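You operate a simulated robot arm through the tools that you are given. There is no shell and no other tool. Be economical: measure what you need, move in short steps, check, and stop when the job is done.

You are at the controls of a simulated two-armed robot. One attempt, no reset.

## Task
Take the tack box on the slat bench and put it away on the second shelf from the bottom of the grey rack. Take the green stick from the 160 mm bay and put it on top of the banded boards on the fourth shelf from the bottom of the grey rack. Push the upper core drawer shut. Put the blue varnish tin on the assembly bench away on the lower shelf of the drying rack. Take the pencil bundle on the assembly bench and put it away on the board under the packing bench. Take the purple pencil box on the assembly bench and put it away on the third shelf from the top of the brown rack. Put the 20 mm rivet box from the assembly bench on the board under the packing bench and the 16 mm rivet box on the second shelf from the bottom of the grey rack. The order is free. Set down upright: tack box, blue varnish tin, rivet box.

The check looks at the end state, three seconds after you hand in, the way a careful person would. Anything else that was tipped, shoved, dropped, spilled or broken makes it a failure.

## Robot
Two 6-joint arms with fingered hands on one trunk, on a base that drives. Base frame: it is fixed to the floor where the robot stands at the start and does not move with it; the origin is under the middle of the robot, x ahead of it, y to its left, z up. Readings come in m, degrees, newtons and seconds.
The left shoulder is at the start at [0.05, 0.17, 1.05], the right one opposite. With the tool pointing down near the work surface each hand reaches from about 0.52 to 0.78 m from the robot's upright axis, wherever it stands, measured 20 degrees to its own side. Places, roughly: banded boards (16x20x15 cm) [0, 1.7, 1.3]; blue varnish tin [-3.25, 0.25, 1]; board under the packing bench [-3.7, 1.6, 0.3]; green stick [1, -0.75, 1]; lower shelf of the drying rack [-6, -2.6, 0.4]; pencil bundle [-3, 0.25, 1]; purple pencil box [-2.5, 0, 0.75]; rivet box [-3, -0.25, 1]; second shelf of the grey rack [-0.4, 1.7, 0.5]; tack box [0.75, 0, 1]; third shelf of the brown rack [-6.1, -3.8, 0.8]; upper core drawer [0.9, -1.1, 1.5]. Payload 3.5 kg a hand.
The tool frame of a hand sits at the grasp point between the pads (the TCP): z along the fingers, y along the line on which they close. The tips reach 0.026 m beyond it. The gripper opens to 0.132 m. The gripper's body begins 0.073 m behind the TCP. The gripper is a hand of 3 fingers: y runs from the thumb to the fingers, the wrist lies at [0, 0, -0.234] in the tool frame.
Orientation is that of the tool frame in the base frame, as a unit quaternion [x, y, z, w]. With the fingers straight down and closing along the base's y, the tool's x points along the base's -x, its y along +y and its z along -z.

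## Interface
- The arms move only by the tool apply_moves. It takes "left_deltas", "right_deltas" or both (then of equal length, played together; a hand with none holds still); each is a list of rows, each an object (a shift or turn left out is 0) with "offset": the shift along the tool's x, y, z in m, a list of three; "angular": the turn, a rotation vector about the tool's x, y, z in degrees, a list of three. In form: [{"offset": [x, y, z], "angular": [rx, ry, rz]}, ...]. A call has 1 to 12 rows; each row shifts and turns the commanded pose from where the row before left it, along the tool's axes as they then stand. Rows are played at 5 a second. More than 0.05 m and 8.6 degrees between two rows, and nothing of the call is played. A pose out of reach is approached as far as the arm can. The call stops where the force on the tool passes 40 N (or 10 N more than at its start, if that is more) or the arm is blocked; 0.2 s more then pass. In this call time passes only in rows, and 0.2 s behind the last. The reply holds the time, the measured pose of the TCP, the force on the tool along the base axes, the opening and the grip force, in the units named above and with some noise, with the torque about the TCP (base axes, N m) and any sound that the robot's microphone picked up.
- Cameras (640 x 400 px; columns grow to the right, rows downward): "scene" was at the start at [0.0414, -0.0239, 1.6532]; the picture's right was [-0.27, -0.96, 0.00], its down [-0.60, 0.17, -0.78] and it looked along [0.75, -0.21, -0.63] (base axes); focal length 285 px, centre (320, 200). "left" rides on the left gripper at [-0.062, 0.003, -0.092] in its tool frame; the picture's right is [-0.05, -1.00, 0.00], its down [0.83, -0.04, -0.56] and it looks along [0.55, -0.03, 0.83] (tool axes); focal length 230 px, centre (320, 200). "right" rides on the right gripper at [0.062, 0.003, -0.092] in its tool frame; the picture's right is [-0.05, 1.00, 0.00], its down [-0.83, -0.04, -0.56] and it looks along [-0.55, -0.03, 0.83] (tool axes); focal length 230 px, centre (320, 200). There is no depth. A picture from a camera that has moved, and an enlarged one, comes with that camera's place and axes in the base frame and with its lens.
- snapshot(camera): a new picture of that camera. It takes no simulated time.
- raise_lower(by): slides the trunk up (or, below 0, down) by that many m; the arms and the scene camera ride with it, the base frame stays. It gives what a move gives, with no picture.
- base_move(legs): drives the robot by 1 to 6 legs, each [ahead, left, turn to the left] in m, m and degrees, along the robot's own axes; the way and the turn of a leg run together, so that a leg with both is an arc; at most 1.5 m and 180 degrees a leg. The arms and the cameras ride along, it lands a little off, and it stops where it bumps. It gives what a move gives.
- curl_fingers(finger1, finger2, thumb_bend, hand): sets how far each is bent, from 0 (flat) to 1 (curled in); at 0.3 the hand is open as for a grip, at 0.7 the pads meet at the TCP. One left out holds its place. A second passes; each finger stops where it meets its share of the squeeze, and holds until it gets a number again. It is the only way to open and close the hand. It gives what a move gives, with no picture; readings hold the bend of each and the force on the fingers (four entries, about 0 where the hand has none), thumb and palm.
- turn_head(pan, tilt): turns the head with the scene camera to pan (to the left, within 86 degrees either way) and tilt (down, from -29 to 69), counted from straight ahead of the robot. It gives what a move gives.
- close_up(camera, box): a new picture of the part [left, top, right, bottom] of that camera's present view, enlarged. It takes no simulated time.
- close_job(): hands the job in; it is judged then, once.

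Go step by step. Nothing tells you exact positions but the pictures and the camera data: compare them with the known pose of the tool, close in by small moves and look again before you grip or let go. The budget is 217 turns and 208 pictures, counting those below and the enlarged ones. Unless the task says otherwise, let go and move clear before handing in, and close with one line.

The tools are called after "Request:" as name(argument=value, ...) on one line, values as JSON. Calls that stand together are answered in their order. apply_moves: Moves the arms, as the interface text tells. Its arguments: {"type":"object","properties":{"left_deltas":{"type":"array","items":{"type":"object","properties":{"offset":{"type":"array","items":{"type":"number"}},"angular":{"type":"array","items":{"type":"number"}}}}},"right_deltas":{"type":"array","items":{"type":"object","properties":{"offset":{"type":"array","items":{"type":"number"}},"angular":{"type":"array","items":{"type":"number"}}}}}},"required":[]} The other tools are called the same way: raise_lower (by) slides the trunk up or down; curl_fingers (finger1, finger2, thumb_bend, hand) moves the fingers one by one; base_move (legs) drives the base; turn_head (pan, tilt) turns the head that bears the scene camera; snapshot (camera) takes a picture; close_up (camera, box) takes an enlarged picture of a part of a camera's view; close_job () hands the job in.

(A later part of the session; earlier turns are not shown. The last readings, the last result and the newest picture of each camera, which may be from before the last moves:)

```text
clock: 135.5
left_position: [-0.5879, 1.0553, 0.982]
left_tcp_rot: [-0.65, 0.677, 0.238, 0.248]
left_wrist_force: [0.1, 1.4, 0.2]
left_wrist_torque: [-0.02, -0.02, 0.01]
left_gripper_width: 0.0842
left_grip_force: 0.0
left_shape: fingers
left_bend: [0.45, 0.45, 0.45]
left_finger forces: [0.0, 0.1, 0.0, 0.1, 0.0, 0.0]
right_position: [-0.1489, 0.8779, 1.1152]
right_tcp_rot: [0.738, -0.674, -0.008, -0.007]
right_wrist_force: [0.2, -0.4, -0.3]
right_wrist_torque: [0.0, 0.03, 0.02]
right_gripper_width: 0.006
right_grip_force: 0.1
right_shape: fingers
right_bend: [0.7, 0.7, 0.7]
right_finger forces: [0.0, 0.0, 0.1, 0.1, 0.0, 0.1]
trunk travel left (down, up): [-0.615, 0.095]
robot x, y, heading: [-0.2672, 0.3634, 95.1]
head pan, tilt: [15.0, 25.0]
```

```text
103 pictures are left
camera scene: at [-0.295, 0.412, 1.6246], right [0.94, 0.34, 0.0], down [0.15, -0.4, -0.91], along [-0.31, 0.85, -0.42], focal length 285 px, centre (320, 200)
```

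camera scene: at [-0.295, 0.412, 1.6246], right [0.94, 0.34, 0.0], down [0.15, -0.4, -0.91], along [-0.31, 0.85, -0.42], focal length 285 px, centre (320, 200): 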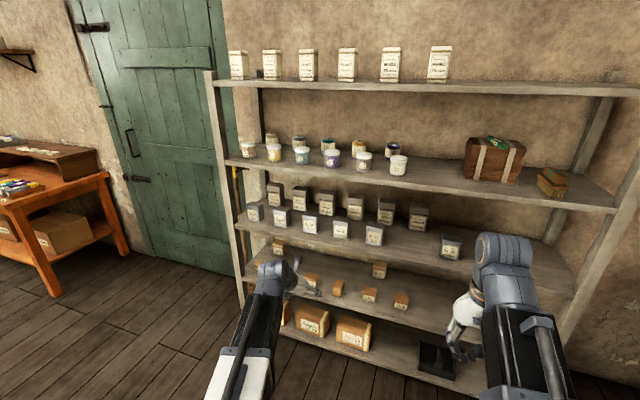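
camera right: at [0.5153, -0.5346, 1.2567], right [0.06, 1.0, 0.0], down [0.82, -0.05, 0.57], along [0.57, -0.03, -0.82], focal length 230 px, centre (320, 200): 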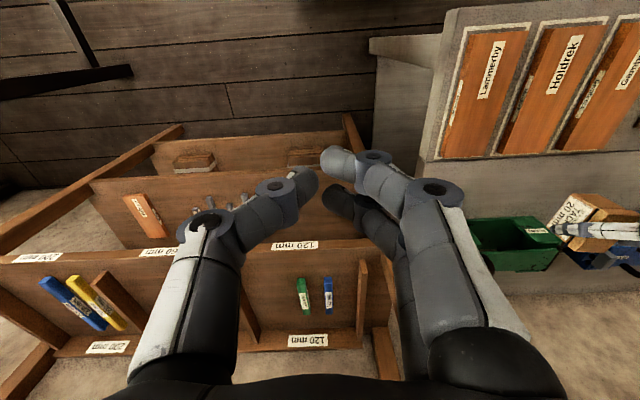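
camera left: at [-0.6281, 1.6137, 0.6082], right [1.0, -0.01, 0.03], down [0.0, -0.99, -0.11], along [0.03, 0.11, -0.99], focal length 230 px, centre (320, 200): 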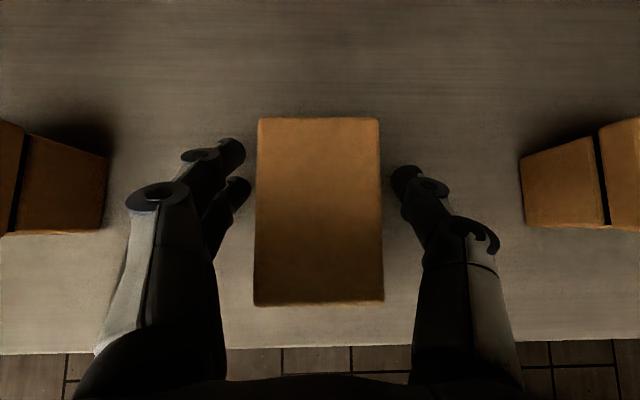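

Both items are in place on the rack. Next I turn toward the assembly bench and drive nearer to look.

Request:
base_move(legs=[[0, 0, 85], [0.9, 0.3, 0]])

Request:
turn_head(pan=0, tilt=25)

Request:
snapshot(camera="scene")

```text
clock: 141.2
left_position: [-1.1825, 0.0362, 0.9831]
left_tcp_rot: [0.937, -0.061, -0.344, -0.022]
left_wrist_force: [-0.6, 0.5, 0.3]
left_wrist_torque: [0.0, 0.01, 0.01]
left_gripper_width: 0.0839
left_grip_force: 0.1
left_shape: fingers
left_bend: [0.45, 0.45, 0.45]
left_finger forces: [0.1, 0.0, 0.0, 0.0, 0.0, 0.0]
right_position: [-0.9679, 0.4576, 1.1171]
right_tcp_rot: [1.0, 0.002, -0.01, 0.001]
right_wrist_force: [0.6, 0.3, -0.2]
right_wrist_torque: [-0.05, -0.01, 0.0]
right_gripper_width: 0.006
right_grip_force: 0.1
right_shape: fingers
right_bend: [0.7, 0.7, 0.7]
right_finger forces: [0.0, 0.0, 0.0, 0.0, 0.0, 0.0]
trunk travel left (down, up): [-0.615, 0.095]
robot x, y, heading: [-0.4697, 0.2945, -180.1]
head pan, tilt: [15.0, 25.0]
stopped in leg 2: the robot was blocked; the commanded pose is now the measured one
```

```text
clock: 141.9
left_position: [-1.1833, 0.0367, 0.983]
left_tcp_rot: [0.937, -0.06, -0.344, -0.022]
left_wrist_force: [0.2, -0.5, -0.2]
left_wrist_torque: [0.03, -0.02, 0.01]
left_gripper_width: 0.084
left_grip_force: 0.1
left_shape: fingers
left_bend: [0.45, 0.45, 0.45]
left_finger forces: [0.0, 0.1, 0.1, 0.0, 0.1, 0.0]
right_position: [-0.9692, 0.4581, 1.1158]
right_tcp_rot: [1.0, 0.002, -0.009, 0.001]
right_wrist_force: [0.7, 0.5, 0.3]
right_wrist_torque: [-0.03, -0.03, 0.0]
right_gripper_width: 0.0062
right_grip_force: 0.0
right_shape: fingers
right_bend: [0.7, 0.7, 0.7]
right_finger forces: [0.1, 0.0, 0.1, 0.1, 0.1, 0.1]
trunk travel left (down, up): [-0.615, 0.095]
robot x, y, heading: [-0.4706, 0.2952, -179.5]
head pan, tilt: [0.0, 25.0]
```

```text
102 pictures are left
camera scene: at [-0.5218, 0.2972, 1.6246], right [0.0, 1.0, 0.0], down [0.42, 0.0, -0.91], along [-0.91, 0.0, -0.42], focal length 285 px, centre (320, 200)
```

scene: 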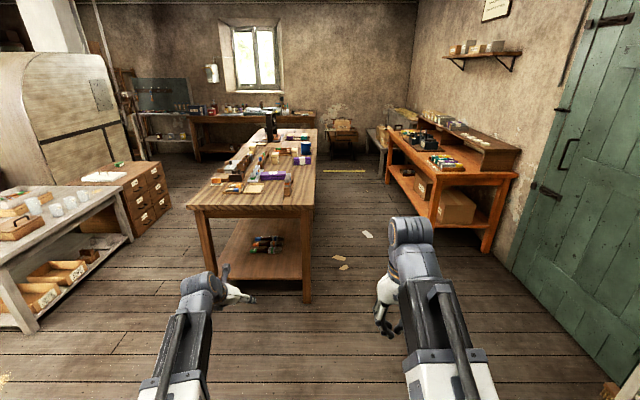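

The robot bumped something low soon after starting. I look down before going on.

Request:
turn_head(pan=0, tilt=65)

Request:
snapshot(camera="scene")

Request:
turn_head(pan=75, tilt=50)

Request:
snapshot(camera="scene")

```text
clock: 143.0
left_position: [-1.1835, 0.0364, 0.9811]
left_tcp_rot: [0.936, -0.059, -0.345, -0.022]
left_wrist_force: [-0.1, -0.2, 0.4]
left_wrist_torque: [0.02, -0.02, -0.03]
left_gripper_width: 0.0843
left_grip_force: 0.1
left_shape: fingers
left_bend: [0.45, 0.45, 0.45]
left_finger forces: [0.0, 0.0, 0.1, 0.1, 0.0, 0.0]
right_position: [-0.9696, 0.4579, 1.1163]
right_tcp_rot: [1.0, 0.002, -0.009, 0.001]
right_wrist_force: [-0.1, 0.0, 0.2]
right_wrist_torque: [0.0, 0.01, 0.03]
right_gripper_width: 0.006
right_grip_force: 0.1
right_shape: fingers
right_bend: [0.7, 0.7, 0.7]
right_finger forces: [0.0, 0.0, 0.0, 0.0, 0.1, 0.0]
trunk travel left (down, up): [-0.615, 0.095]
robot x, y, heading: [-0.4708, 0.3002, -179.7]
head pan, tilt: [0.0, 65.0]
```

```text
101 pictures are left
camera scene: at [-0.4907, 0.2973, 1.5691], right [0.0, 1.0, 0.0], down [0.91, 0.0, -0.42], along [-0.42, 0.0, -0.91], focal length 285 px, centre (320, 200)
```

scene: 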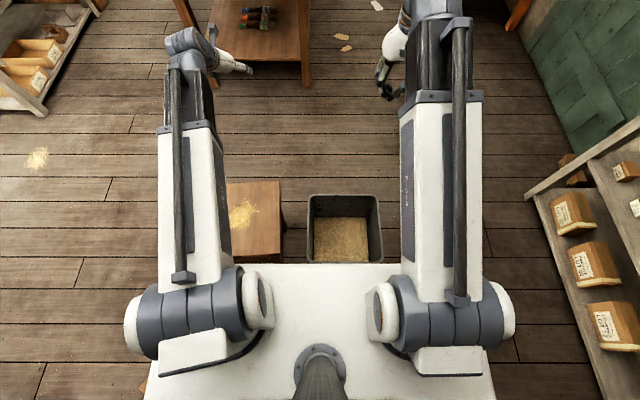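

```text
clock: 144.5
left_position: [-1.1834, 0.036, 0.9826]
left_tcp_rot: [0.937, -0.06, -0.345, -0.022]
left_wrist_force: [-0.2, 0.8, 0.2]
left_wrist_torque: [0.01, 0.02, -0.04]
left_gripper_width: 0.0838
left_grip_force: 0.1
left_shape: fingers
left_bend: [0.45, 0.45, 0.45]
left_finger forces: [0.0, 0.0, 0.1, 0.1, 0.0, 0.0]
right_position: [-0.9692, 0.4591, 1.1154]
right_tcp_rot: [1.0, 0.002, -0.008, 0.001]
right_wrist_force: [0.2, -0.7, -0.6]
right_wrist_torque: [-0.01, -0.03, 0.0]
right_gripper_width: 0.0061
right_grip_force: 0.1
right_shape: fingers
right_bend: [0.7, 0.7, 0.7]
right_finger forces: [0.0, 0.0, 0.0, 0.0, 0.1, 0.0]
trunk travel left (down, up): [-0.615, 0.095]
robot x, y, heading: [-0.4677, 0.298, -179.4]
head pan, tilt: [75.0, 50.0]
```

```text
100 pictures are left
camera scene: at [-0.4497, 0.223, 1.5871], right [-0.97, 0.26, 0.0], down [0.2, 0.74, -0.64], along [-0.16, -0.62, -0.77], focal length 285 px, centre (320, 200)
```

scene: 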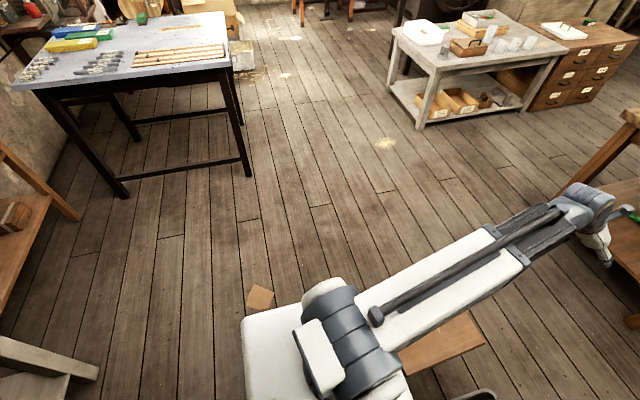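

A waste bin and a low stool stand in front (x −0.8…−1.1, y −0.2…0.6); I only touched the bin at a stop. I back off and go around them on the rack side, toward the aisle between assembly and packing benches.

Request:
base_move(legs=[[-0.12, 0, 0], [0, -0.62, 0], [1.3, 0, 0], [0.3, 0, 0]])

Request:
turn_head(pan=50, tilt=30)

Request:
snapshot(camera="scene")

Request:
turn_head(pan=-15, tilt=30)

Request:
snapshot(camera="scene")

```text
clock: 156.5
left_position: [-2.6587, 0.6382, 0.9811]
left_tcp_rot: [0.937, -0.059, -0.344, -0.022]
left_wrist_force: [0.4, -0.9, 0.8]
left_wrist_torque: [-0.03, 0.01, -0.01]
left_gripper_width: 0.0843
left_grip_force: 0.1
left_shape: fingers
left_bend: [0.45, 0.45, 0.45]
left_finger forces: [0.0, 0.0, 0.0, 0.1, 0.1, 0.0]
right_position: [-2.4453, 1.0605, 1.116]
right_tcp_rot: [1.0, 0.002, -0.009, 0.001]
right_wrist_force: [-0.1, 0.0, 0.3]
right_wrist_torque: [0.01, -0.01, 0.0]
right_gripper_width: 0.0061
right_grip_force: 0.0
right_shape: fingers
right_bend: [0.7, 0.7, 0.7]
right_finger forces: [0.0, 0.0, 0.0, 0.0, 0.0, 0.1]
trunk travel left (down, up): [-0.615, 0.095]
robot x, y, heading: [-1.9461, 0.9021, -179.6]
head pan, tilt: [75.0, 50.0]
```

```text
clock: 157.4
left_position: [-2.6584, 0.6388, 0.9816]
left_tcp_rot: [0.937, -0.059, -0.345, -0.022]
left_wrist_force: [0.1, -0.4, 0.2]
left_wrist_torque: [0.0, 0.03, 0.0]
left_gripper_width: 0.084
left_grip_force: 0.0
left_shape: fingers
left_bend: [0.45, 0.45, 0.45]
left_finger forces: [0.0, 0.1, 0.0, 0.0, 0.1, 0.0]
right_position: [-2.4453, 1.0594, 1.1176]
right_tcp_rot: [1.0, 0.002, -0.009, 0.001]
right_wrist_force: [-0.1, 0.4, 0.0]
right_wrist_torque: [0.0, 0.03, 0.01]
right_gripper_width: 0.0061
right_grip_force: 0.0
right_shape: fingers
right_bend: [0.7, 0.7, 0.7]
right_finger forces: [0.0, 0.0, 0.0, 0.0, 0.0, 0.0]
trunk travel left (down, up): [-0.615, 0.095]
robot x, y, heading: [-1.9436, 0.8997, -180.0]
head pan, tilt: [50.0, 30.0]
```

```text
99 pictures are left
camera scene: at [-1.9635, 0.8307, 1.6166], right [-0.77, 0.64, 0.0], down [0.32, 0.39, -0.87], along [-0.55, -0.67, -0.5], focal length 285 px, centre (320, 200)
```

scene: 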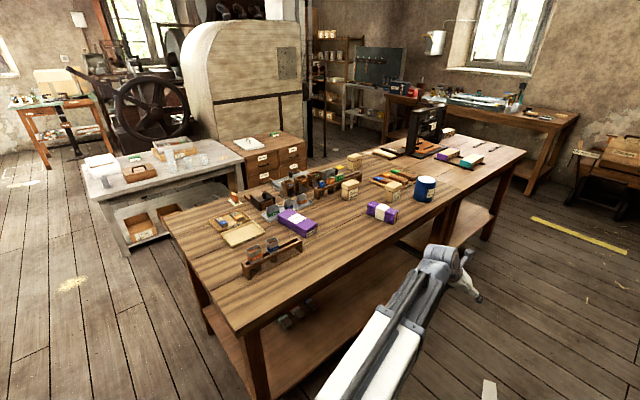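

```text
clock: 158.8
left_position: [-2.6595, 0.6387, 0.9814]
left_tcp_rot: [0.937, -0.06, -0.344, -0.023]
left_wrist_force: [-0.3, -0.8, -0.1]
left_wrist_torque: [0.02, -0.01, 0.0]
left_gripper_width: 0.0842
left_grip_force: 0.1
left_shape: fingers
left_bend: [0.45, 0.45, 0.45]
left_finger forces: [0.0, 0.0, 0.1, 0.1, 0.1, 0.1]
right_position: [-2.4456, 1.06, 1.1173]
right_tcp_rot: [1.0, 0.001, -0.01, 0.002]
right_wrist_force: [0.4, 0.5, 0.7]
right_wrist_torque: [-0.02, 0.03, -0.01]
right_gripper_width: 0.0063
right_grip_force: 0.1
right_shape: fingers
right_bend: [0.7, 0.7, 0.7]
right_finger forces: [0.1, 0.1, 0.0, 0.0, 0.0, 0.1]
trunk travel left (down, up): [-0.615, 0.095]
robot x, y, heading: [-1.9424, 0.9006, -179.7]
head pan, tilt: [-15.0, 30.0]
```

```text
98 pictures are left
camera scene: at [-1.9932, 0.9233, 1.6167], right [0.25, 0.97, 0.0], down [0.48, -0.13, -0.87], along [-0.84, 0.22, -0.5], focal length 285 px, centre (320, 200)
```

scene: 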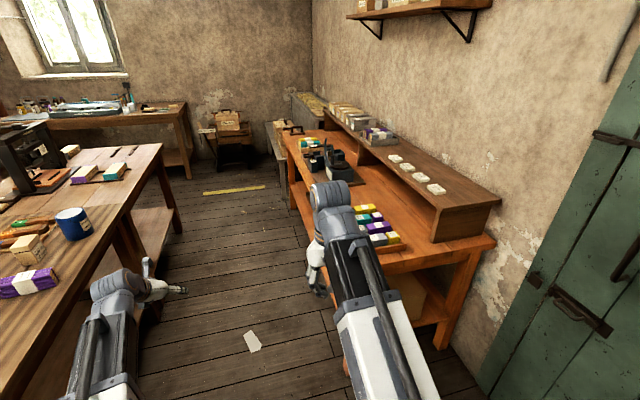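

Request:
turn_head(pan=50, tilt=30)

Request:
close_up(camera="scene", box=[220, 140, 460, 280])

```text
clock: 160.1
left_position: [-2.6597, 0.6383, 0.9818]
left_tcp_rot: [0.937, -0.059, -0.345, -0.021]
left_wrist_force: [0.5, -0.3, 0.5]
left_wrist_torque: [0.02, 0.0, -0.01]
left_gripper_width: 0.0841
left_grip_force: 0.1
left_shape: fingers
left_bend: [0.45, 0.45, 0.45]
left_finger forces: [0.1, 0.0, 0.0, 0.0, 0.0, 0.1]
right_position: [-2.4453, 1.0599, 1.1159]
right_tcp_rot: [1.0, 0.002, -0.009, 0.001]
right_wrist_force: [0.2, -0.1, 0.4]
right_wrist_torque: [0.0, 0.02, 0.0]
right_gripper_width: 0.006
right_grip_force: 0.0
right_shape: fingers
right_bend: [0.7, 0.7, 0.7]
right_finger forces: [0.1, 0.1, 0.0, 0.0, 0.0, 0.0]
trunk travel left (down, up): [-0.615, 0.095]
robot x, y, heading: [-1.9437, 0.8994, -179.6]
head pan, tilt: [50.0, 30.0]
```

```text
2.67 times, centred on (340, 210) of scene
camera zoom: at [-1.9636, 0.8308, 1.6167], right [-0.77, 0.64, 0.0], down [0.32, 0.38, -0.87], along [-0.55, -0.67, -0.5], focal length 760 px, centre (267, 173)
```

zoom: 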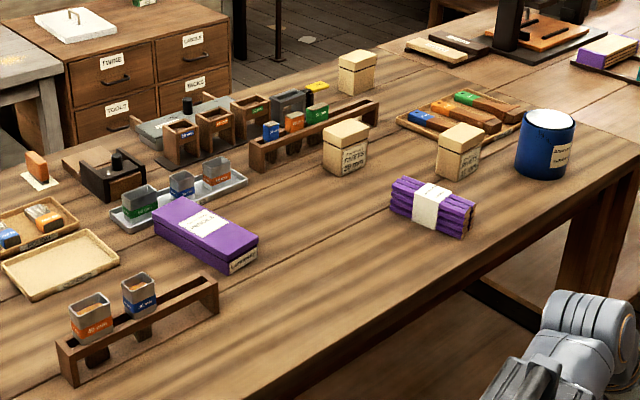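

The pencil bundle (banded purple pencils) is near (−2.9, 0.14), the purple pencil box near (−2.55, −0.04), the blue tin near (−3.24, 0.15); three kraft boxes are near (−2.9…−3.3, −0.1…−0.4). I raise the trunk and drive into the aisle, then face the bench.

Request:
raise_lower(by=0.09)

Request:
base_move(legs=[[0, 0.2, 0], [0.9, 0, 0], [0, 0, 90]])

Request:
turn_head(pan=0, tilt=45)

Request:
snapshot(camera="scene")

Request:
snapshot(camera="right")

```text
clock: 161.4
left_position: [-2.6587, 0.6376, 1.0724]
left_tcp_rot: [0.937, -0.059, -0.344, -0.022]
left_wrist_force: [0.2, -0.4, 0.5]
left_wrist_torque: [-0.03, -0.02, 0.01]
left_gripper_width: 0.0837
left_grip_force: 0.2
left_shape: fingers
left_bend: [0.45, 0.45, 0.45]
left_finger forces: [0.0, 0.0, 0.0, 0.1, 0.0, 0.0]
right_position: [-2.445, 1.06, 1.2053]
right_tcp_rot: [1.0, 0.002, -0.009, 0.0]
right_wrist_force: [0.8, 0.0, -0.1]
right_wrist_torque: [0.03, -0.02, -0.02]
right_gripper_width: 0.0061
right_grip_force: 0.1
right_shape: fingers
right_bend: [0.7, 0.7, 0.7]
right_finger forces: [0.0, 0.0, 0.1, 0.0, 0.1, 0.0]
trunk travel left (down, up): [-0.705, 0.005]
robot x, y, heading: [-1.9472, 0.8995, -179.8]
head pan, tilt: [50.0, 30.0]
```

```text
clock: 171.1
left_position: [-2.5824, -0.0183, 1.0719]
left_tcp_rot: [0.705, 0.619, -0.259, 0.228]
left_wrist_force: [0.3, -0.6, 0.5]
left_wrist_torque: [0.03, -0.02, 0.0]
left_gripper_width: 0.0842
left_grip_force: 0.0
left_shape: fingers
left_bend: [0.45, 0.45, 0.45]
left_finger forces: [0.0, 0.0, 0.0, 0.0, 0.0, 0.0]
right_position: [-3.0026, 0.1954, 1.2059]
right_tcp_rot: [0.707, 0.707, -0.005, 0.007]
right_wrist_force: [-1.2, -0.2, 0.1]
right_wrist_torque: [0.03, -0.01, -0.03]
right_gripper_width: 0.0063
right_grip_force: 0.0
right_shape: fingers
right_bend: [0.7, 0.7, 0.7]
right_finger forces: [0.1, 0.0, 0.1, 0.0, 0.0, 0.0]
trunk travel left (down, up): [-0.705, 0.005]
robot x, y, heading: [-2.8413, 0.6942, -90.1]
head pan, tilt: [50.0, 30.0]
```

```text
clock: 172.3
left_position: [-2.5818, -0.0199, 1.0724]
left_tcp_rot: [0.706, 0.619, -0.26, 0.227]
left_wrist_force: [-0.4, -0.1, 0.3]
left_wrist_torque: [-0.02, 0.0, 0.04]
left_gripper_width: 0.0842
left_grip_force: 0.1
left_shape: fingers
left_bend: [0.45, 0.45, 0.45]
left_finger forces: [0.1, 0.0, 0.0, 0.1, 0.0, 0.0]
right_position: [-3.0015, 0.1942, 1.2056]
right_tcp_rot: [0.707, 0.707, -0.006, 0.007]
right_wrist_force: [0.2, 0.0, -0.3]
right_wrist_torque: [0.04, 0.0, 0.0]
right_gripper_width: 0.006
right_grip_force: 0.0
right_shape: fingers
right_bend: [0.7, 0.7, 0.7]
right_finger forces: [0.1, 0.0, 0.1, 0.1, 0.0, 0.0]
trunk travel left (down, up): [-0.705, 0.005]
robot x, y, heading: [-2.8446, 0.7006, -89.8]
head pan, tilt: [0.0, 45.0]
```

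```text
96 pictures are left
camera scene: at [-2.8421, 0.6538, 1.6841], right [-1.0, 0.0, 0.0], down [0.0, 0.71, -0.71], along [0.0, -0.71, -0.71], focal length 285 px, centre (320, 200)
```

scene: 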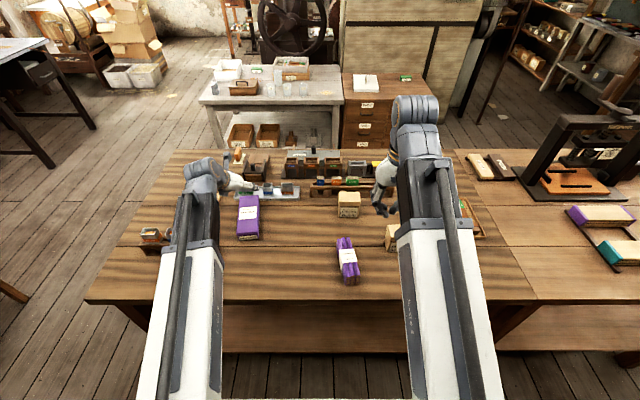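

```text
95 pictures are left
camera right: at [-3.0005, 0.258, 1.2967], right [1.0, -0.05, 0.0], down [-0.04, -0.82, 0.57], along [-0.03, -0.57, -0.82], focal length 230 px, centre (320, 200)
```

right: 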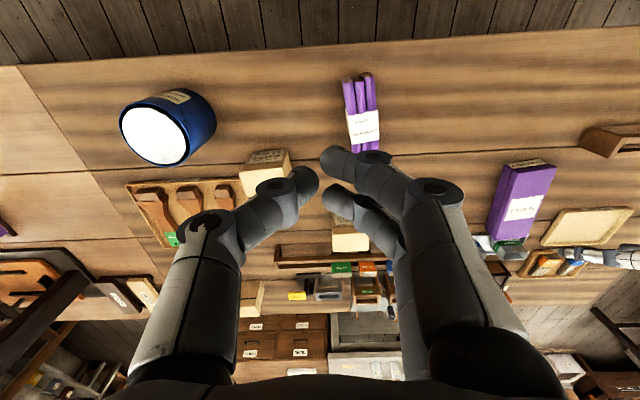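

Request:
close_up(camera="scene", box=[320, 140, 420, 260])

Request:
close_up(camera="right", box=[220, 130, 400, 310])

```text
3.33 times, centred on (370, 200) of scene
camera zoom: at [-2.8421, 0.6538, 1.6841], right [-1.0, 0.0, 0.0], down [0.0, 0.71, -0.71], along [0.0, -0.71, -0.71], focal length 950 px, centre (153, 200)
```

zoom: 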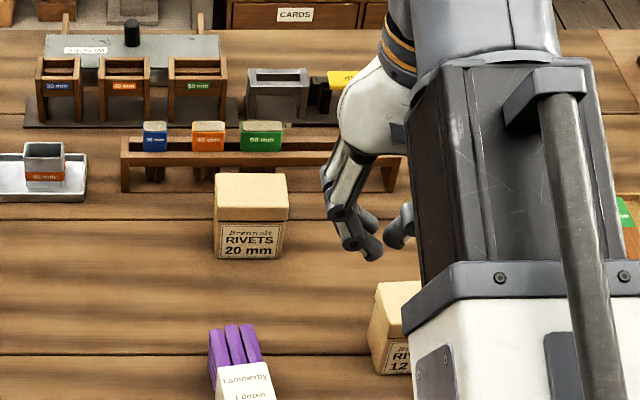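

```text
2.22 times, centred on (310, 220) of right
camera zoom: at [-3.0005, 0.258, 1.2967], right [1.0, -0.05, 0.0], down [-0.04, -0.82, 0.57], along [-0.03, -0.57, -0.82], focal length 511 px, centre (342, 156)
```

zoom: 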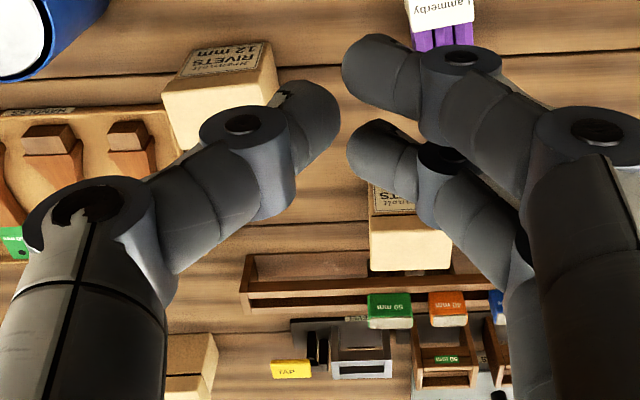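

RIVETS 20 mm stands at about (−2.95, −0.12), top z 0.92, bench top z ≈ 0.855; RIVETS 12 mm is the one nearer the tin, and the third box farther back should be the 16 mm. I shift right so the left hand comes over the 20 mm box, and straighten its yaw.

Request:
base_move(legs=[[0, -0.37, 0], [0.07, 0, 0]])

Request:
curl_fingers(hand="left", finger1=0.3, finger2=0.3, thumb_bend=0.3)

Request:
apply_moves(left_deltas=[{"angular": [-4.85, 0, -5.7]}])

Request:
snapshot(camera="left")

```text
clock: 175.3
left_position: [-2.9544, -0.0906, 1.0712]
left_tcp_rot: [0.705, 0.62, -0.258, 0.228]
left_wrist_force: [0.0, -0.2, 0.3]
left_wrist_torque: [0.03, 0.02, 0.0]
left_gripper_width: 0.0841
left_grip_force: 0.0
left_shape: fingers
left_bend: [0.45, 0.45, 0.45]
left_finger forces: [0.1, 0.0, 0.0, 0.1, 0.0, 0.1]
right_position: [-3.3753, 0.123, 1.2048]
right_tcp_rot: [0.706, 0.708, -0.005, 0.007]
right_wrist_force: [0.9, -0.6, 0.2]
right_wrist_torque: [0.05, 0.0, -0.02]
right_gripper_width: 0.0061
right_grip_force: 0.0
right_shape: fingers
right_bend: [0.7, 0.7, 0.7]
right_finger forces: [0.0, 0.1, 0.0, 0.0, 0.0, 0.0]
trunk travel left (down, up): [-0.705, 0.005]
robot x, y, heading: [-3.2159, 0.6284, -89.8]
head pan, tilt: [0.0, 45.0]
```

```text
clock: 176.3
left_position: [-2.9537, -0.0897, 1.0724]
left_tcp_rot: [0.705, 0.62, -0.259, 0.227]
left_wrist_force: [-0.1, 0.6, -0.7]
left_wrist_torque: [-0.01, 0.01, -0.01]
left_gripper_width: 0.1338
left_grip_force: 0.1
left_shape: fingers
left_bend: [0.3, 0.3, 0.3]
left_finger forces: [0.1, 0.0, 0.1, 0.1, 0.1, 0.1]
right_position: [-3.3746, 0.1251, 1.2053]
right_tcp_rot: [0.706, 0.708, -0.005, 0.007]
right_wrist_force: [-0.2, -0.3, -0.9]
right_wrist_torque: [-0.01, 0.03, -0.03]
right_gripper_width: 0.0064
right_grip_force: 0.1
right_shape: fingers
right_bend: [0.7, 0.7, 0.7]
right_finger forces: [0.1, 0.0, 0.1, 0.0, 0.0, 0.0]
trunk travel left (down, up): [-0.705, 0.005]
robot x, y, heading: [-3.2147, 0.6272, -89.9]
head pan, tilt: [0.0, 45.0]
```

```text
clock: 176.7
left_position: [-2.9535, -0.0897, 1.0724]
left_tcp_rot: [0.662, 0.665, -0.243, 0.245]
left_wrist_force: [-0.8, 1.8, -0.2]
left_wrist_torque: [-0.03, 0.01, 0.01]
left_gripper_width: 0.1342
left_grip_force: 0.1
left_shape: fingers
left_bend: [0.3, 0.3, 0.3]
left_finger forces: [0.1, 0.0, 0.1, 0.0, 0.0, 0.1]
right_position: [-3.376, 0.1249, 1.2064]
right_tcp_rot: [0.706, 0.708, -0.006, 0.007]
right_wrist_force: [-0.1, -0.2, -0.6]
right_wrist_torque: [0.04, 0.01, -0.01]
right_gripper_width: 0.0062
right_grip_force: 0.1
right_shape: fingers
right_bend: [0.7, 0.7, 0.7]
right_finger forces: [0.0, 0.0, 0.0, 0.0, 0.0, 0.0]
trunk travel left (down, up): [-0.705, 0.005]
robot x, y, heading: [-3.213, 0.6281, -89.7]
head pan, tilt: [0.0, 45.0]
```

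```text
92 pictures are left
camera left: at [-2.9496, -0.0776, 1.1824], right [-1.0, -0.04, 0.03], down [-0.05, 0.99, -0.12], along [-0.03, -0.12, -0.99], focal length 230 px, centre (320, 200)
```

left: 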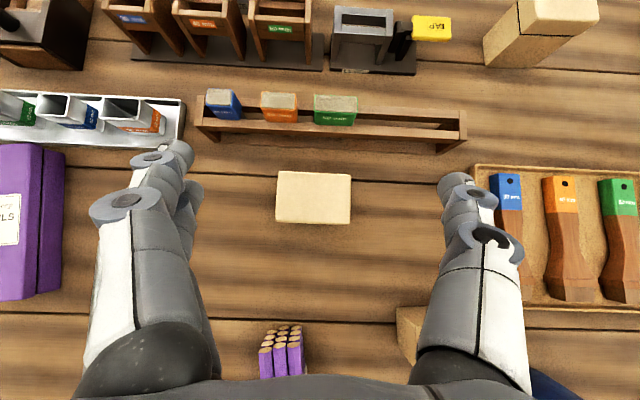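

The 20 mm box is centred at (−2.95, −0.113), square to the hand, 8.4 × 6 cm. I descend to its mid-height and close.

Request:
apply_moves(left_deltas=[{"offset": [0.0195, 0.0005, 0.028]}, {"offset": [0.0195, 0.0005, 0.028]}, {"offset": [0.0195, 0.0005, 0.028]}, {"offset": [0.0195, 0.0005, 0.028]}, {"offset": [0.0195, 0.0005, 0.028]}])

Request:
snapshot(camera="left")

```text
clock: 177.9
left_position: [-2.9518, -0.1079, 0.9027]
left_tcp_rot: [0.662, 0.665, -0.244, 0.245]
left_wrist_force: [-0.6, 0.1, 0.8]
left_wrist_torque: [0.02, 0.02, -0.01]
left_gripper_width: 0.1345
left_grip_force: 1.1
left_shape: fingers
left_bend: [0.3, 0.3, 0.3]
left_finger forces: [0.0, 0.0, 0.0, 0.0, 1.3, 0.0]
right_position: [-3.3749, 0.1249, 1.2052]
right_tcp_rot: [0.706, 0.708, -0.006, 0.008]
right_wrist_force: [-0.4, -1.8, 0.3]
right_wrist_torque: [-0.01, 0.01, 0.01]
right_gripper_width: 0.0061
right_grip_force: 0.0
right_shape: fingers
right_bend: [0.7, 0.7, 0.7]
right_finger forces: [0.0, 0.0, 0.0, 0.0, 0.0, 0.0]
trunk travel left (down, up): [-0.705, 0.005]
robot x, y, heading: [-3.2151, 0.6267, -89.8]
head pan, tilt: [0.0, 45.0]
```

```text
91 pictures are left
camera left: at [-2.947, -0.0944, 1.0133], right [-1.0, -0.04, 0.03], down [-0.05, 0.99, -0.12], along [-0.03, -0.12, -0.99], focal length 230 px, centre (320, 200)
```

left: 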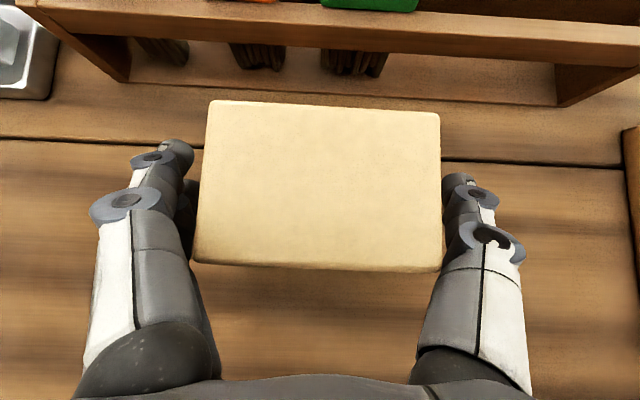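

Request:
curl_fingers(hand="left", finger1=0.7, finger2=0.7, thumb_bend=0.7)

Request:
apply_moves(left_deltas=[{"offset": [-0.0216, 0, -0.0254]}, {"offset": [-0.0216, 0, -0.0254]}, {"offset": [-0.0216, 0, -0.0254]}, {"offset": [-0.0216, 0, -0.0254]}, {"offset": [-0.0216, 0, -0.0254]}])

Request:
snapshot(camera="left")

Request:
snapshot(camera="scene")

```text
clock: 178.9
left_position: [-2.9504, -0.1065, 0.9033]
left_tcp_rot: [0.663, 0.664, -0.244, 0.244]
left_wrist_force: [-2.7, 0.6, 3.2]
left_wrist_torque: [0.0, -0.09, 0.0]
left_gripper_width: 0.0773
left_grip_force: 29.6
left_shape: fingers
left_bend: [0.57, 0.46, 0.57]
left_finger forces: [17.4, 10.6, 0.0, 0.1, 30.9, 0.1]
right_position: [-3.3749, 0.1253, 1.2068]
right_tcp_rot: [0.706, 0.708, -0.006, 0.008]
right_wrist_force: [0.1, 0.1, 0.3]
right_wrist_torque: [-0.02, 0.0, -0.01]
right_gripper_width: 0.0063
right_grip_force: 0.2
right_shape: fingers
right_bend: [0.7, 0.7, 0.7]
right_finger forces: [0.0, 0.0, 0.0, 0.0, 0.1, 0.1]
trunk travel left (down, up): [-0.705, 0.005]
robot x, y, heading: [-3.2157, 0.6246, -89.8]
head pan, tilt: [0.0, 45.0]
```

```text
clock: 180.1
left_position: [-2.9504, -0.1063, 1.0685]
left_tcp_rot: [0.663, 0.665, -0.243, 0.244]
left_wrist_force: [-0.5, -0.2, -4.7]
left_wrist_torque: [-0.02, 0.0, 0.01]
left_gripper_width: 0.0773
left_grip_force: 28.8
left_shape: fingers
left_bend: [0.57, 0.46, 0.57]
left_finger forces: [16.8, 10.7, 0.0, 0.0, 28.8, 0.1]
right_position: [-3.3746, 0.1238, 1.2055]
right_tcp_rot: [0.706, 0.709, -0.005, 0.007]
right_wrist_force: [0.4, 0.5, -0.2]
right_wrist_torque: [0.01, -0.02, 0.0]
right_gripper_width: 0.0062
right_grip_force: 0.1
right_shape: fingers
right_bend: [0.7, 0.7, 0.7]
right_finger forces: [0.0, 0.1, 0.0, 0.0, 0.0, 0.0]
trunk travel left (down, up): [-0.705, 0.005]
robot x, y, heading: [-3.2121, 0.6234, -89.5]
head pan, tilt: [0.0, 45.0]
```

```text
90 pictures are left
camera left: at [-2.9465, -0.0942, 1.179], right [-1.0, -0.04, 0.03], down [-0.05, 0.99, -0.11], along [-0.03, -0.12, -0.99], focal length 230 px, centre (320, 200)
```

left: 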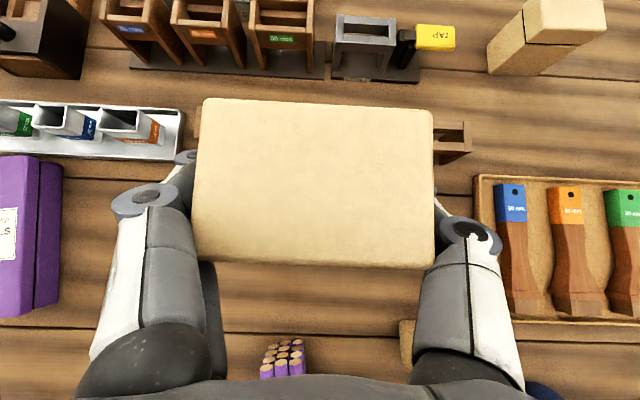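

```text
89 pictures are left
camera scene: at [-3.2155, 0.5833, 1.684], right [-1.0, 0.0, 0.0], down [0.0, 0.71, -0.71], along [0.0, -0.71, -0.71], focal length 285 px, centre (320, 200)
```

scene: 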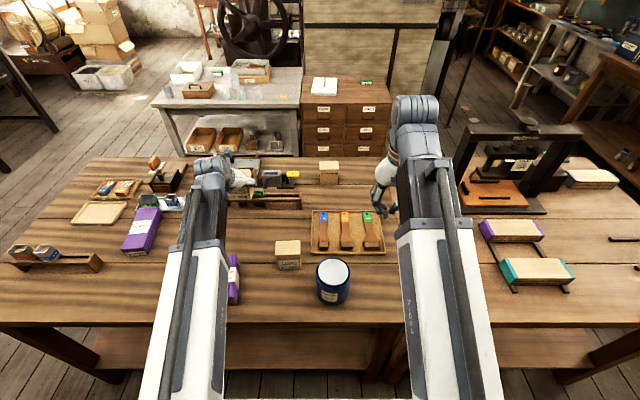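

The 20 mm box is held upright. Now I shift left so the right hand comes over the pencil bundle (centre ≈ (−2.935, 0.13), lying along y), open it and pitch it 24°.

Request:
base_move(legs=[[-0.1, 0.44, 0]])

Request:
curl_fingers(hand="right", finger1=0.3, finger2=0.3, thumb_bend=0.3)

Request:
apply_moves(right_deltas=[{"offset": [-0.03, 0, 0.02], "angular": [0, -8, 0]}, {"offset": [-0.0297, 0, 0.024], "angular": [0, -8, 0]}, {"offset": [-0.0288, 0, 0.028], "angular": [0, -8, 0]}, {"offset": [0.012, 0, 0.028]}])

Request:
snapshot(camera="right")

```text
clock: 182.8
left_position: [-2.5061, -0.0052, 1.0681]
left_tcp_rot: [0.662, 0.665, -0.244, 0.245]
left_wrist_force: [-0.4, -0.5, -3.6]
left_wrist_torque: [-0.03, 0.02, 0.03]
left_gripper_width: 0.0772
left_grip_force: 28.6
left_shape: fingers
left_bend: [0.57, 0.46, 0.57]
left_finger forces: [16.7, 10.8, 0.1, 0.0, 28.7, 0.0]
right_position: [-2.9309, 0.2262, 1.2059]
right_tcp_rot: [0.707, 0.708, -0.006, 0.006]
right_wrist_force: [0.3, 0.9, 0.5]
right_wrist_torque: [-0.01, 0.0, -0.03]
right_gripper_width: 0.0063
right_grip_force: 0.1
right_shape: fingers
right_bend: [0.7, 0.7, 0.7]
right_finger forces: [0.1, 0.1, 0.1, 0.0, 0.0, 0.0]
trunk travel left (down, up): [-0.705, 0.005]
robot x, y, heading: [-2.7676, 0.7275, -89.7]
head pan, tilt: [0.0, 45.0]
```

```text
clock: 183.8
left_position: [-2.5054, -0.0038, 1.0685]
left_tcp_rot: [0.663, 0.664, -0.244, 0.244]
left_wrist_force: [-1.0, 0.8, -3.4]
left_wrist_torque: [-0.01, -0.02, 0.02]
left_gripper_width: 0.0773
left_grip_force: 28.1
left_shape: fingers
left_bend: [0.57, 0.46, 0.57]
left_finger forces: [16.8, 10.8, 0.1, 0.0, 28.7, 0.1]
right_position: [-2.9316, 0.2267, 1.2046]
right_tcp_rot: [0.707, 0.708, -0.005, 0.007]
right_wrist_force: [-0.4, 0.2, 1.0]
right_wrist_torque: [0.01, 0.0, 0.02]
right_gripper_width: 0.1339
right_grip_force: 0.0
right_shape: fingers
right_bend: [0.3, 0.3, 0.3]
right_finger forces: [0.1, 0.0, 0.1, 0.0, 0.0, 0.0]
trunk travel left (down, up): [-0.705, 0.005]
robot x, y, heading: [-2.7723, 0.7282, -89.7]
head pan, tilt: [0.0, 45.0]
```

```text
clock: 184.8
left_position: [-2.506, -0.0052, 1.0676]
left_tcp_rot: [0.663, 0.665, -0.243, 0.244]
left_wrist_force: [-0.4, -0.3, -3.9]
left_wrist_torque: [-0.02, 0.01, 0.01]
left_gripper_width: 0.0775
left_grip_force: 27.5
left_shape: fingers
left_bend: [0.57, 0.46, 0.57]
left_finger forces: [16.8, 10.8, 0.1, 0.0, 28.7, 0.0]
right_position: [-2.9308, 0.125, 1.1185]
right_tcp_rot: [0.69, 0.691, -0.153, 0.155]
right_wrist_force: [-0.5, 0.1, 0.3]
right_wrist_torque: [-0.02, -0.02, -0.01]
right_gripper_width: 0.134
right_grip_force: 0.0
right_shape: fingers
right_bend: [0.3, 0.3, 0.3]
right_finger forces: [0.0, 0.0, 0.0, 0.0, 0.0, 0.1]
trunk travel left (down, up): [-0.705, 0.005]
robot x, y, heading: [-2.7694, 0.7307, -89.9]
head pan, tilt: [0.0, 45.0]
```

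```text
88 pictures are left
camera right: at [-2.9284, 0.2199, 1.175], right [1.0, -0.04, 0.02], down [-0.04, -0.52, 0.86], along [-0.03, -0.86, -0.52], focal length 230 px, centre (320, 200)
```

right: 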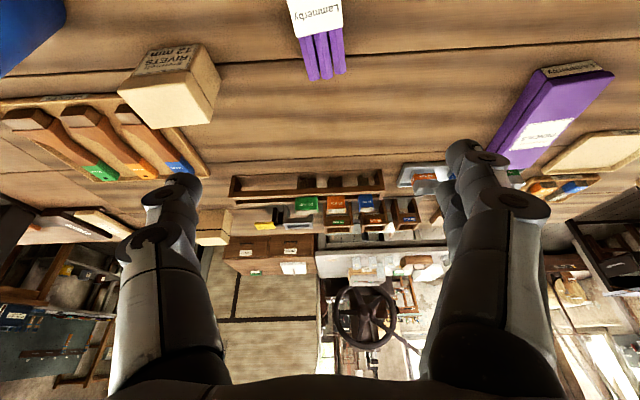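

Request:
apply_moves(right_deltas=[{"offset": [0.0159, 0, 0.0337]}, {"offset": [0.0159, 0, 0.0337]}, {"offset": [0.0159, 0, 0.0337]}, {"offset": [0.0159, 0, 0.0337]}, {"offset": [0.0159, 0, 0.0337]}, {"offset": [0.0159, 0, 0.0337]}])

Request:
snapshot(camera="right")

```text
clock: 186.2
left_position: [-2.5058, -0.0042, 1.0684]
left_tcp_rot: [0.663, 0.664, -0.244, 0.244]
left_wrist_force: [-0.1, -0.3, -3.5]
left_wrist_torque: [0.03, -0.01, -0.03]
left_gripper_width: 0.0773
left_grip_force: 28.1
left_shape: fingers
left_bend: [0.57, 0.46, 0.57]
left_finger forces: [16.8, 10.8, 0.1, 0.0, 28.5, 0.1]
right_position: [-2.9298, 0.1268, 0.8944]
right_tcp_rot: [0.69, 0.691, -0.153, 0.154]
right_wrist_force: [0.3, 0.0, -0.4]
right_wrist_torque: [0.02, 0.01, -0.03]
right_gripper_width: 0.1339
right_grip_force: 0.2
right_shape: fingers
right_bend: [0.3, 0.3, 0.3]
right_finger forces: [0.0, 0.0, 0.0, 0.0, 0.0, 0.0]
trunk travel left (down, up): [-0.705, 0.005]
robot x, y, heading: [-2.7679, 0.7262, -89.9]
head pan, tilt: [0.0, 45.0]
```

```text
87 pictures are left
camera right: at [-2.9279, 0.2208, 0.951], right [1.0, -0.04, 0.02], down [-0.04, -0.52, 0.85], along [-0.03, -0.85, -0.52], focal length 230 px, centre (320, 200)
```

right: 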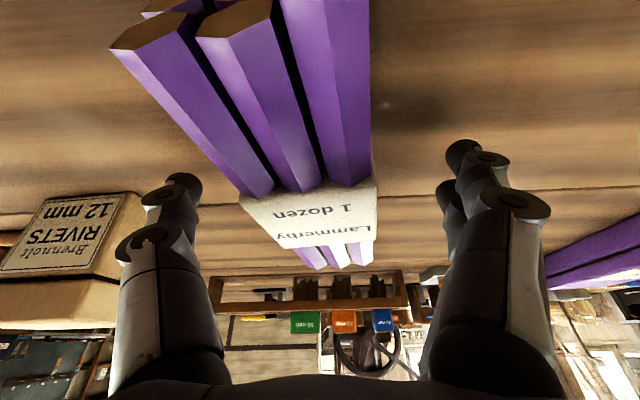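

Request:
curl_fingers(hand="right", finger1=0.7, finger2=0.7, thumb_bend=0.7)

Request:
apply_moves(right_deltas=[{"offset": [-0.009, 0, -0.019]}, {"offset": [-0.0159, 0, -0.0337]}, {"offset": [-0.0159, 0, -0.0337]}, {"offset": [-0.0159, 0, -0.0337]}])

Request:
snapshot(camera="right")

```text
clock: 187.2
left_position: [-2.5076, -0.0048, 1.0686]
left_tcp_rot: [0.663, 0.665, -0.243, 0.244]
left_wrist_force: [0.0, 0.4, -3.4]
left_wrist_torque: [0.03, 0.04, -0.03]
left_gripper_width: 0.0775
left_grip_force: 27.8
left_shape: fingers
left_bend: [0.57, 0.46, 0.57]
left_finger forces: [16.8, 10.8, 0.0, 0.1, 28.5, 0.1]
right_position: [-2.9306, 0.1264, 0.8936]
right_tcp_rot: [0.69, 0.691, -0.152, 0.154]
right_wrist_force: [0.4, 0.0, -0.4]
right_wrist_torque: [0.03, -0.02, -0.02]
right_gripper_width: 0.0449
right_grip_force: 17.9
right_shape: fingers
right_bend: [0.58, 0.56, 0.61]
right_finger forces: [9.0, 9.1, 0.0, 0.1, 18.0, 0.0]
trunk travel left (down, up): [-0.705, 0.005]
robot x, y, heading: [-2.7745, 0.7296, -89.6]
head pan, tilt: [0.0, 45.0]
```

```text
clock: 188.2
left_position: [-2.5064, -0.005, 1.0678]
left_tcp_rot: [0.663, 0.664, -0.244, 0.244]
left_wrist_force: [1.3, -0.1, -3.4]
left_wrist_torque: [0.02, 0.08, 0.03]
left_gripper_width: 0.0776
left_grip_force: 28.1
left_shape: fingers
left_bend: [0.57, 0.46, 0.57]
left_finger forces: [16.9, 10.7, 0.1, 0.0, 28.6, 0.1]
right_position: [-2.9297, 0.1257, 1.0291]
right_tcp_rot: [0.689, 0.691, -0.152, 0.154]
right_wrist_force: [0.0, -0.7, -1.2]
right_wrist_torque: [-0.02, 0.0, 0.01]
right_gripper_width: 0.0448
right_grip_force: 18.1
right_shape: fingers
right_bend: [0.58, 0.56, 0.62]
right_finger forces: [8.8, 9.2, 0.1, 0.0, 17.9, 0.0]
trunk travel left (down, up): [-0.705, 0.005]
robot x, y, heading: [-2.7711, 0.7266, -89.9]
head pan, tilt: [0.0, 45.0]
```

```text
86 pictures are left
camera right: at [-2.9284, 0.22, 1.0853], right [1.0, -0.04, 0.02], down [-0.04, -0.52, 0.85], along [-0.03, -0.85, -0.52], focal length 230 px, centre (320, 200)
```

right: 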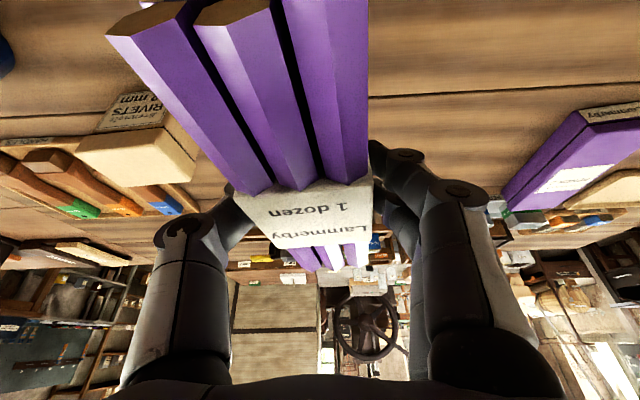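

The bundle is held too. I turn to face along the aisle and look at the packing bench and the board under it.

Request:
base_move(legs=[[0, 0, 90], [-0.75, 0, 0]])

Request:
raise_lower(by=-0.3)

Request:
turn_head(pan=84, tilt=35)

Request:
snapshot(camera="scene")

```text
clock: 196.1
left_position: [-2.7936, 0.9903, 1.0674]
left_tcp_rot: [-0.01, 0.938, 0.004, 0.345]
left_wrist_force: [0.1, 0.1, -4.1]
left_wrist_torque: [-0.01, -0.02, -0.01]
left_gripper_width: 0.0773
left_grip_force: 25.2
left_shape: fingers
left_bend: [0.57, 0.46, 0.58]
left_finger forces: [15.0, 10.1, 0.1, 0.1, 25.6, 0.0]
right_position: [-2.9155, 0.5641, 1.0281]
right_tcp_rot: [-0.01, 0.976, 0.003, 0.217]
right_wrist_force: [0.1, -1.2, -2.4]
right_wrist_torque: [0.0, -0.03, -0.01]
right_gripper_width: 0.0442
right_grip_force: 17.4
right_shape: fingers
right_bend: [0.58, 0.56, 0.62]
right_finger forces: [8.8, 8.8, 0.0, 0.1, 17.5, 0.0]
trunk travel left (down, up): [-0.705, 0.005]
robot x, y, heading: [-3.5192, 0.7176, 1.1]
head pan, tilt: [0.0, 45.0]
```

```text
clock: 199.1
left_position: [-2.7943, 0.9919, 0.7688]
left_tcp_rot: [-0.01, 0.939, 0.003, 0.345]
left_wrist_force: [-0.6, -0.3, -4.6]
left_wrist_torque: [-0.04, 0.0, 0.0]
left_gripper_width: 0.0772
left_grip_force: 25.4
left_shape: fingers
left_bend: [0.57, 0.46, 0.58]
left_finger forces: [15.0, 10.2, 0.0, 0.0, 25.6, 0.0]
right_position: [-2.9155, 0.5642, 0.7273]
right_tcp_rot: [-0.01, 0.976, 0.003, 0.216]
right_wrist_force: [1.1, 0.5, -1.6]
right_wrist_torque: [0.03, 0.0, 0.01]
right_gripper_width: 0.0447
right_grip_force: 17.7
right_shape: fingers
right_bend: [0.58, 0.56, 0.62]
right_finger forces: [8.7, 8.7, 0.1, 0.0, 17.5, 0.1]
trunk travel left (down, up): [-0.405, 0.305]
robot x, y, heading: [-3.5218, 0.7113, 1.1]
head pan, tilt: [0.0, 45.0]
```

```text
clock: 200.7
left_position: [-2.7932, 0.9913, 0.7679]
left_tcp_rot: [-0.01, 0.939, 0.004, 0.344]
left_wrist_force: [-0.6, 0.8, -3.9]
left_wrist_torque: [0.01, 0.04, -0.01]
left_gripper_width: 0.0772
left_grip_force: 24.9
left_shape: fingers
left_bend: [0.57, 0.46, 0.58]
left_finger forces: [14.9, 10.2, 0.0, 0.1, 25.6, 0.0]
right_position: [-2.9151, 0.5646, 0.7282]
right_tcp_rot: [-0.01, 0.976, 0.003, 0.216]
right_wrist_force: [1.1, 0.2, -2.0]
right_wrist_torque: [0.0, -0.03, 0.01]
right_gripper_width: 0.0447
right_grip_force: 17.3
right_shape: fingers
right_bend: [0.58, 0.56, 0.62]
right_finger forces: [8.8, 8.8, 0.0, 0.0, 17.4, 0.1]
trunk travel left (down, up): [-0.405, 0.305]
robot x, y, heading: [-3.5159, 0.7128, 1.1]
head pan, tilt: [84.0, 35.0]
```

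```text
85 pictures are left
camera scene: at [-3.553, 0.7995, 1.3988], right [1.0, -0.08, 0.0], down [-0.05, -0.57, -0.82], along [0.07, 0.82, -0.57], focal length 285 px, centre (320, 200)
```

scene: 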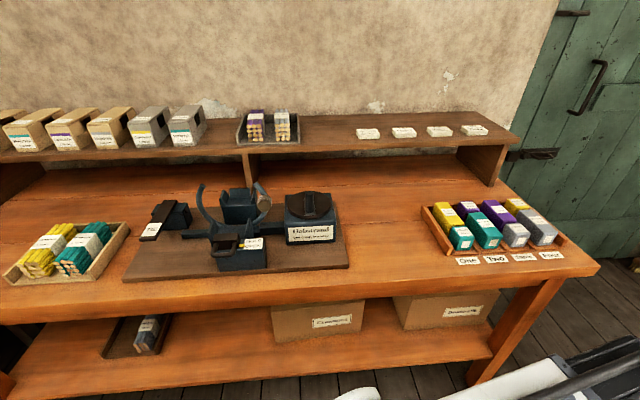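

The board under the bench has a free stretch at x ≈ −4.05…−3.70 between the tray and the first carton (board front y ≈ 1.29, carton fronts y ≈ 1.40). I pull the left arm in, lower the trunk so the hands pass under the bench top, and turn toward it.

Request:
apply_moves(left_deltas=[{"offset": [0.0304, 0, -0.026]}, {"offset": [0.0304, 0, -0.026]}, {"offset": [0.0304, 0, -0.026]}])

Request:
raise_lower(by=-0.28)

Request:
base_move(legs=[[-0.17, -0.05, -1]])

Request:
base_move(legs=[[0, 0, 45]])

Request:
turn_head(pan=20, tilt=40)

Request:
snapshot(camera="scene")

```text
clock: 201.5
left_position: [-2.9128, 0.9904, 0.77]
left_tcp_rot: [-0.009, 0.939, 0.002, 0.344]
left_wrist_force: [0.0, -0.1, -3.4]
left_wrist_torque: [-0.03, 0.02, 0.02]
left_gripper_width: 0.077
left_grip_force: 25.3
left_shape: fingers
left_bend: [0.57, 0.46, 0.58]
left_finger forces: [15.0, 10.2, 0.1, 0.1, 25.5, 0.1]
right_position: [-2.9149, 0.5633, 0.7279]
right_tcp_rot: [-0.011, 0.976, 0.003, 0.216]
right_wrist_force: [0.3, -0.4, -1.7]
right_wrist_torque: [0.01, 0.02, 0.01]
right_gripper_width: 0.0444
right_grip_force: 17.6
right_shape: fingers
right_bend: [0.58, 0.56, 0.62]
right_finger forces: [8.8, 8.7, 0.0, 0.1, 17.5, 0.0]
trunk travel left (down, up): [-0.405, 0.305]
robot x, y, heading: [-3.5208, 0.7118, 1.4]
head pan, tilt: [84.0, 35.0]
```

```text
clock: 204.3
left_position: [-2.9124, 0.9905, 0.4898]
left_tcp_rot: [-0.01, 0.939, 0.003, 0.344]
left_wrist_force: [-1.0, -0.4, -4.5]
left_wrist_torque: [-0.02, 0.0, 0.01]
left_gripper_width: 0.0773
left_grip_force: 25.4
left_shape: fingers
left_bend: [0.57, 0.46, 0.58]
left_finger forces: [14.9, 10.2, 0.0, 0.0, 25.6, 0.0]
right_position: [-2.9147, 0.5643, 0.4487]
right_tcp_rot: [-0.01, 0.976, 0.003, 0.216]
right_wrist_force: [0.0, -0.1, -2.3]
right_wrist_torque: [0.05, 0.02, -0.03]
right_gripper_width: 0.0445
right_grip_force: 17.5
right_shape: fingers
right_bend: [0.58, 0.56, 0.62]
right_finger forces: [8.8, 8.8, 0.0, 0.0, 17.5, 0.1]
trunk travel left (down, up): [-0.125, 0.585]
robot x, y, heading: [-3.5174, 0.7124, 1.0]
head pan, tilt: [84.0, 35.0]
```

```text
clock: 205.8
left_position: [-3.0767, 0.9261, 0.4899]
left_tcp_rot: [-0.001, 0.939, 0.0, 0.344]
left_wrist_force: [-0.3, 0.2, -4.3]
left_wrist_torque: [0.01, 0.01, -0.01]
left_gripper_width: 0.0772
left_grip_force: 24.7
left_shape: fingers
left_bend: [0.57, 0.46, 0.58]
left_finger forces: [15.0, 10.3, 0.0, 0.0, 25.5, 0.0]
right_position: [-3.0865, 0.5015, 0.4476]
right_tcp_rot: [-0.001, 0.976, 0.001, 0.217]
right_wrist_force: [-0.2, -0.3, -2.2]
right_wrist_torque: [-0.02, 0.0, 0.01]
right_gripper_width: 0.0442
right_grip_force: 17.9
right_shape: fingers
right_bend: [0.58, 0.56, 0.62]
right_finger forces: [8.8, 8.8, 0.0, 0.0, 17.5, 0.0]
trunk travel left (down, up): [-0.125, 0.585]
robot x, y, heading: [-3.6885, 0.6635, 0.4]
head pan, tilt: [84.0, 35.0]
```

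```text
clock: 208.3
left_position: [-3.443, 1.2812, 0.4891]
left_tcp_rot: [-0.36, 0.867, 0.132, 0.318]
left_wrist_force: [-0.5, 0.5, -4.3]
left_wrist_torque: [-0.01, 0.02, 0.0]
left_gripper_width: 0.0771
left_grip_force: 24.3
left_shape: fingers
left_bend: [0.57, 0.46, 0.58]
left_finger forces: [14.4, 10.0, 0.1, 0.0, 24.5, 0.0]
right_position: [-3.1502, 0.9721, 0.4479]
right_tcp_rot: [-0.375, 0.902, 0.084, 0.199]
right_wrist_force: [0.0, 0.4, -2.0]
right_wrist_torque: [0.02, 0.01, -0.02]
right_gripper_width: 0.0446
right_grip_force: 17.6
right_shape: fingers
right_bend: [0.58, 0.56, 0.62]
right_finger forces: [8.7, 8.7, 0.0, 0.0, 17.5, 0.0]
trunk travel left (down, up): [-0.125, 0.585]
robot x, y, heading: [-3.69, 0.6657, 45.3]
head pan, tilt: [84.0, 35.0]
```

```text
clock: 209.6
left_position: [-3.4424, 1.282, 0.4898]
left_tcp_rot: [-0.36, 0.867, 0.132, 0.317]
left_wrist_force: [0.1, 0.4, -4.7]
left_wrist_torque: [-0.02, 0.0, 0.03]
left_gripper_width: 0.0771
left_grip_force: 24.6
left_shape: fingers
left_bend: [0.57, 0.46, 0.58]
left_finger forces: [14.5, 9.9, 0.0, 0.0, 24.5, 0.0]
right_position: [-3.1493, 0.9724, 0.449]
right_tcp_rot: [-0.374, 0.902, 0.084, 0.2]
right_wrist_force: [-1.0, -0.4, -2.5]
right_wrist_torque: [-0.01, -0.02, -0.02]
right_gripper_width: 0.0445
right_grip_force: 17.6
right_shape: fingers
right_bend: [0.58, 0.56, 0.62]
right_finger forces: [8.7, 8.7, 0.1, 0.1, 17.4, 0.0]
trunk travel left (down, up): [-0.125, 0.585]
robot x, y, heading: [-3.6881, 0.6646, 44.9]
head pan, tilt: [20.0, 40.0]
```

```text
84 pictures are left
camera scene: at [-3.6821, 0.7097, 1.1113], right [0.91, -0.42, 0.0], down [-0.27, -0.58, -0.77], along [0.32, 0.69, -0.64], focal length 285 px, centre (320, 200)
```

scene: 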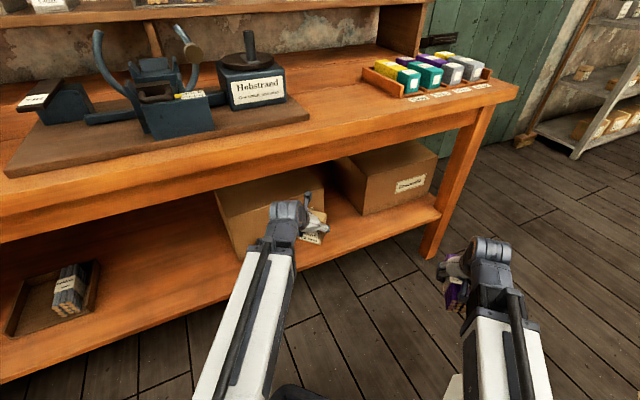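

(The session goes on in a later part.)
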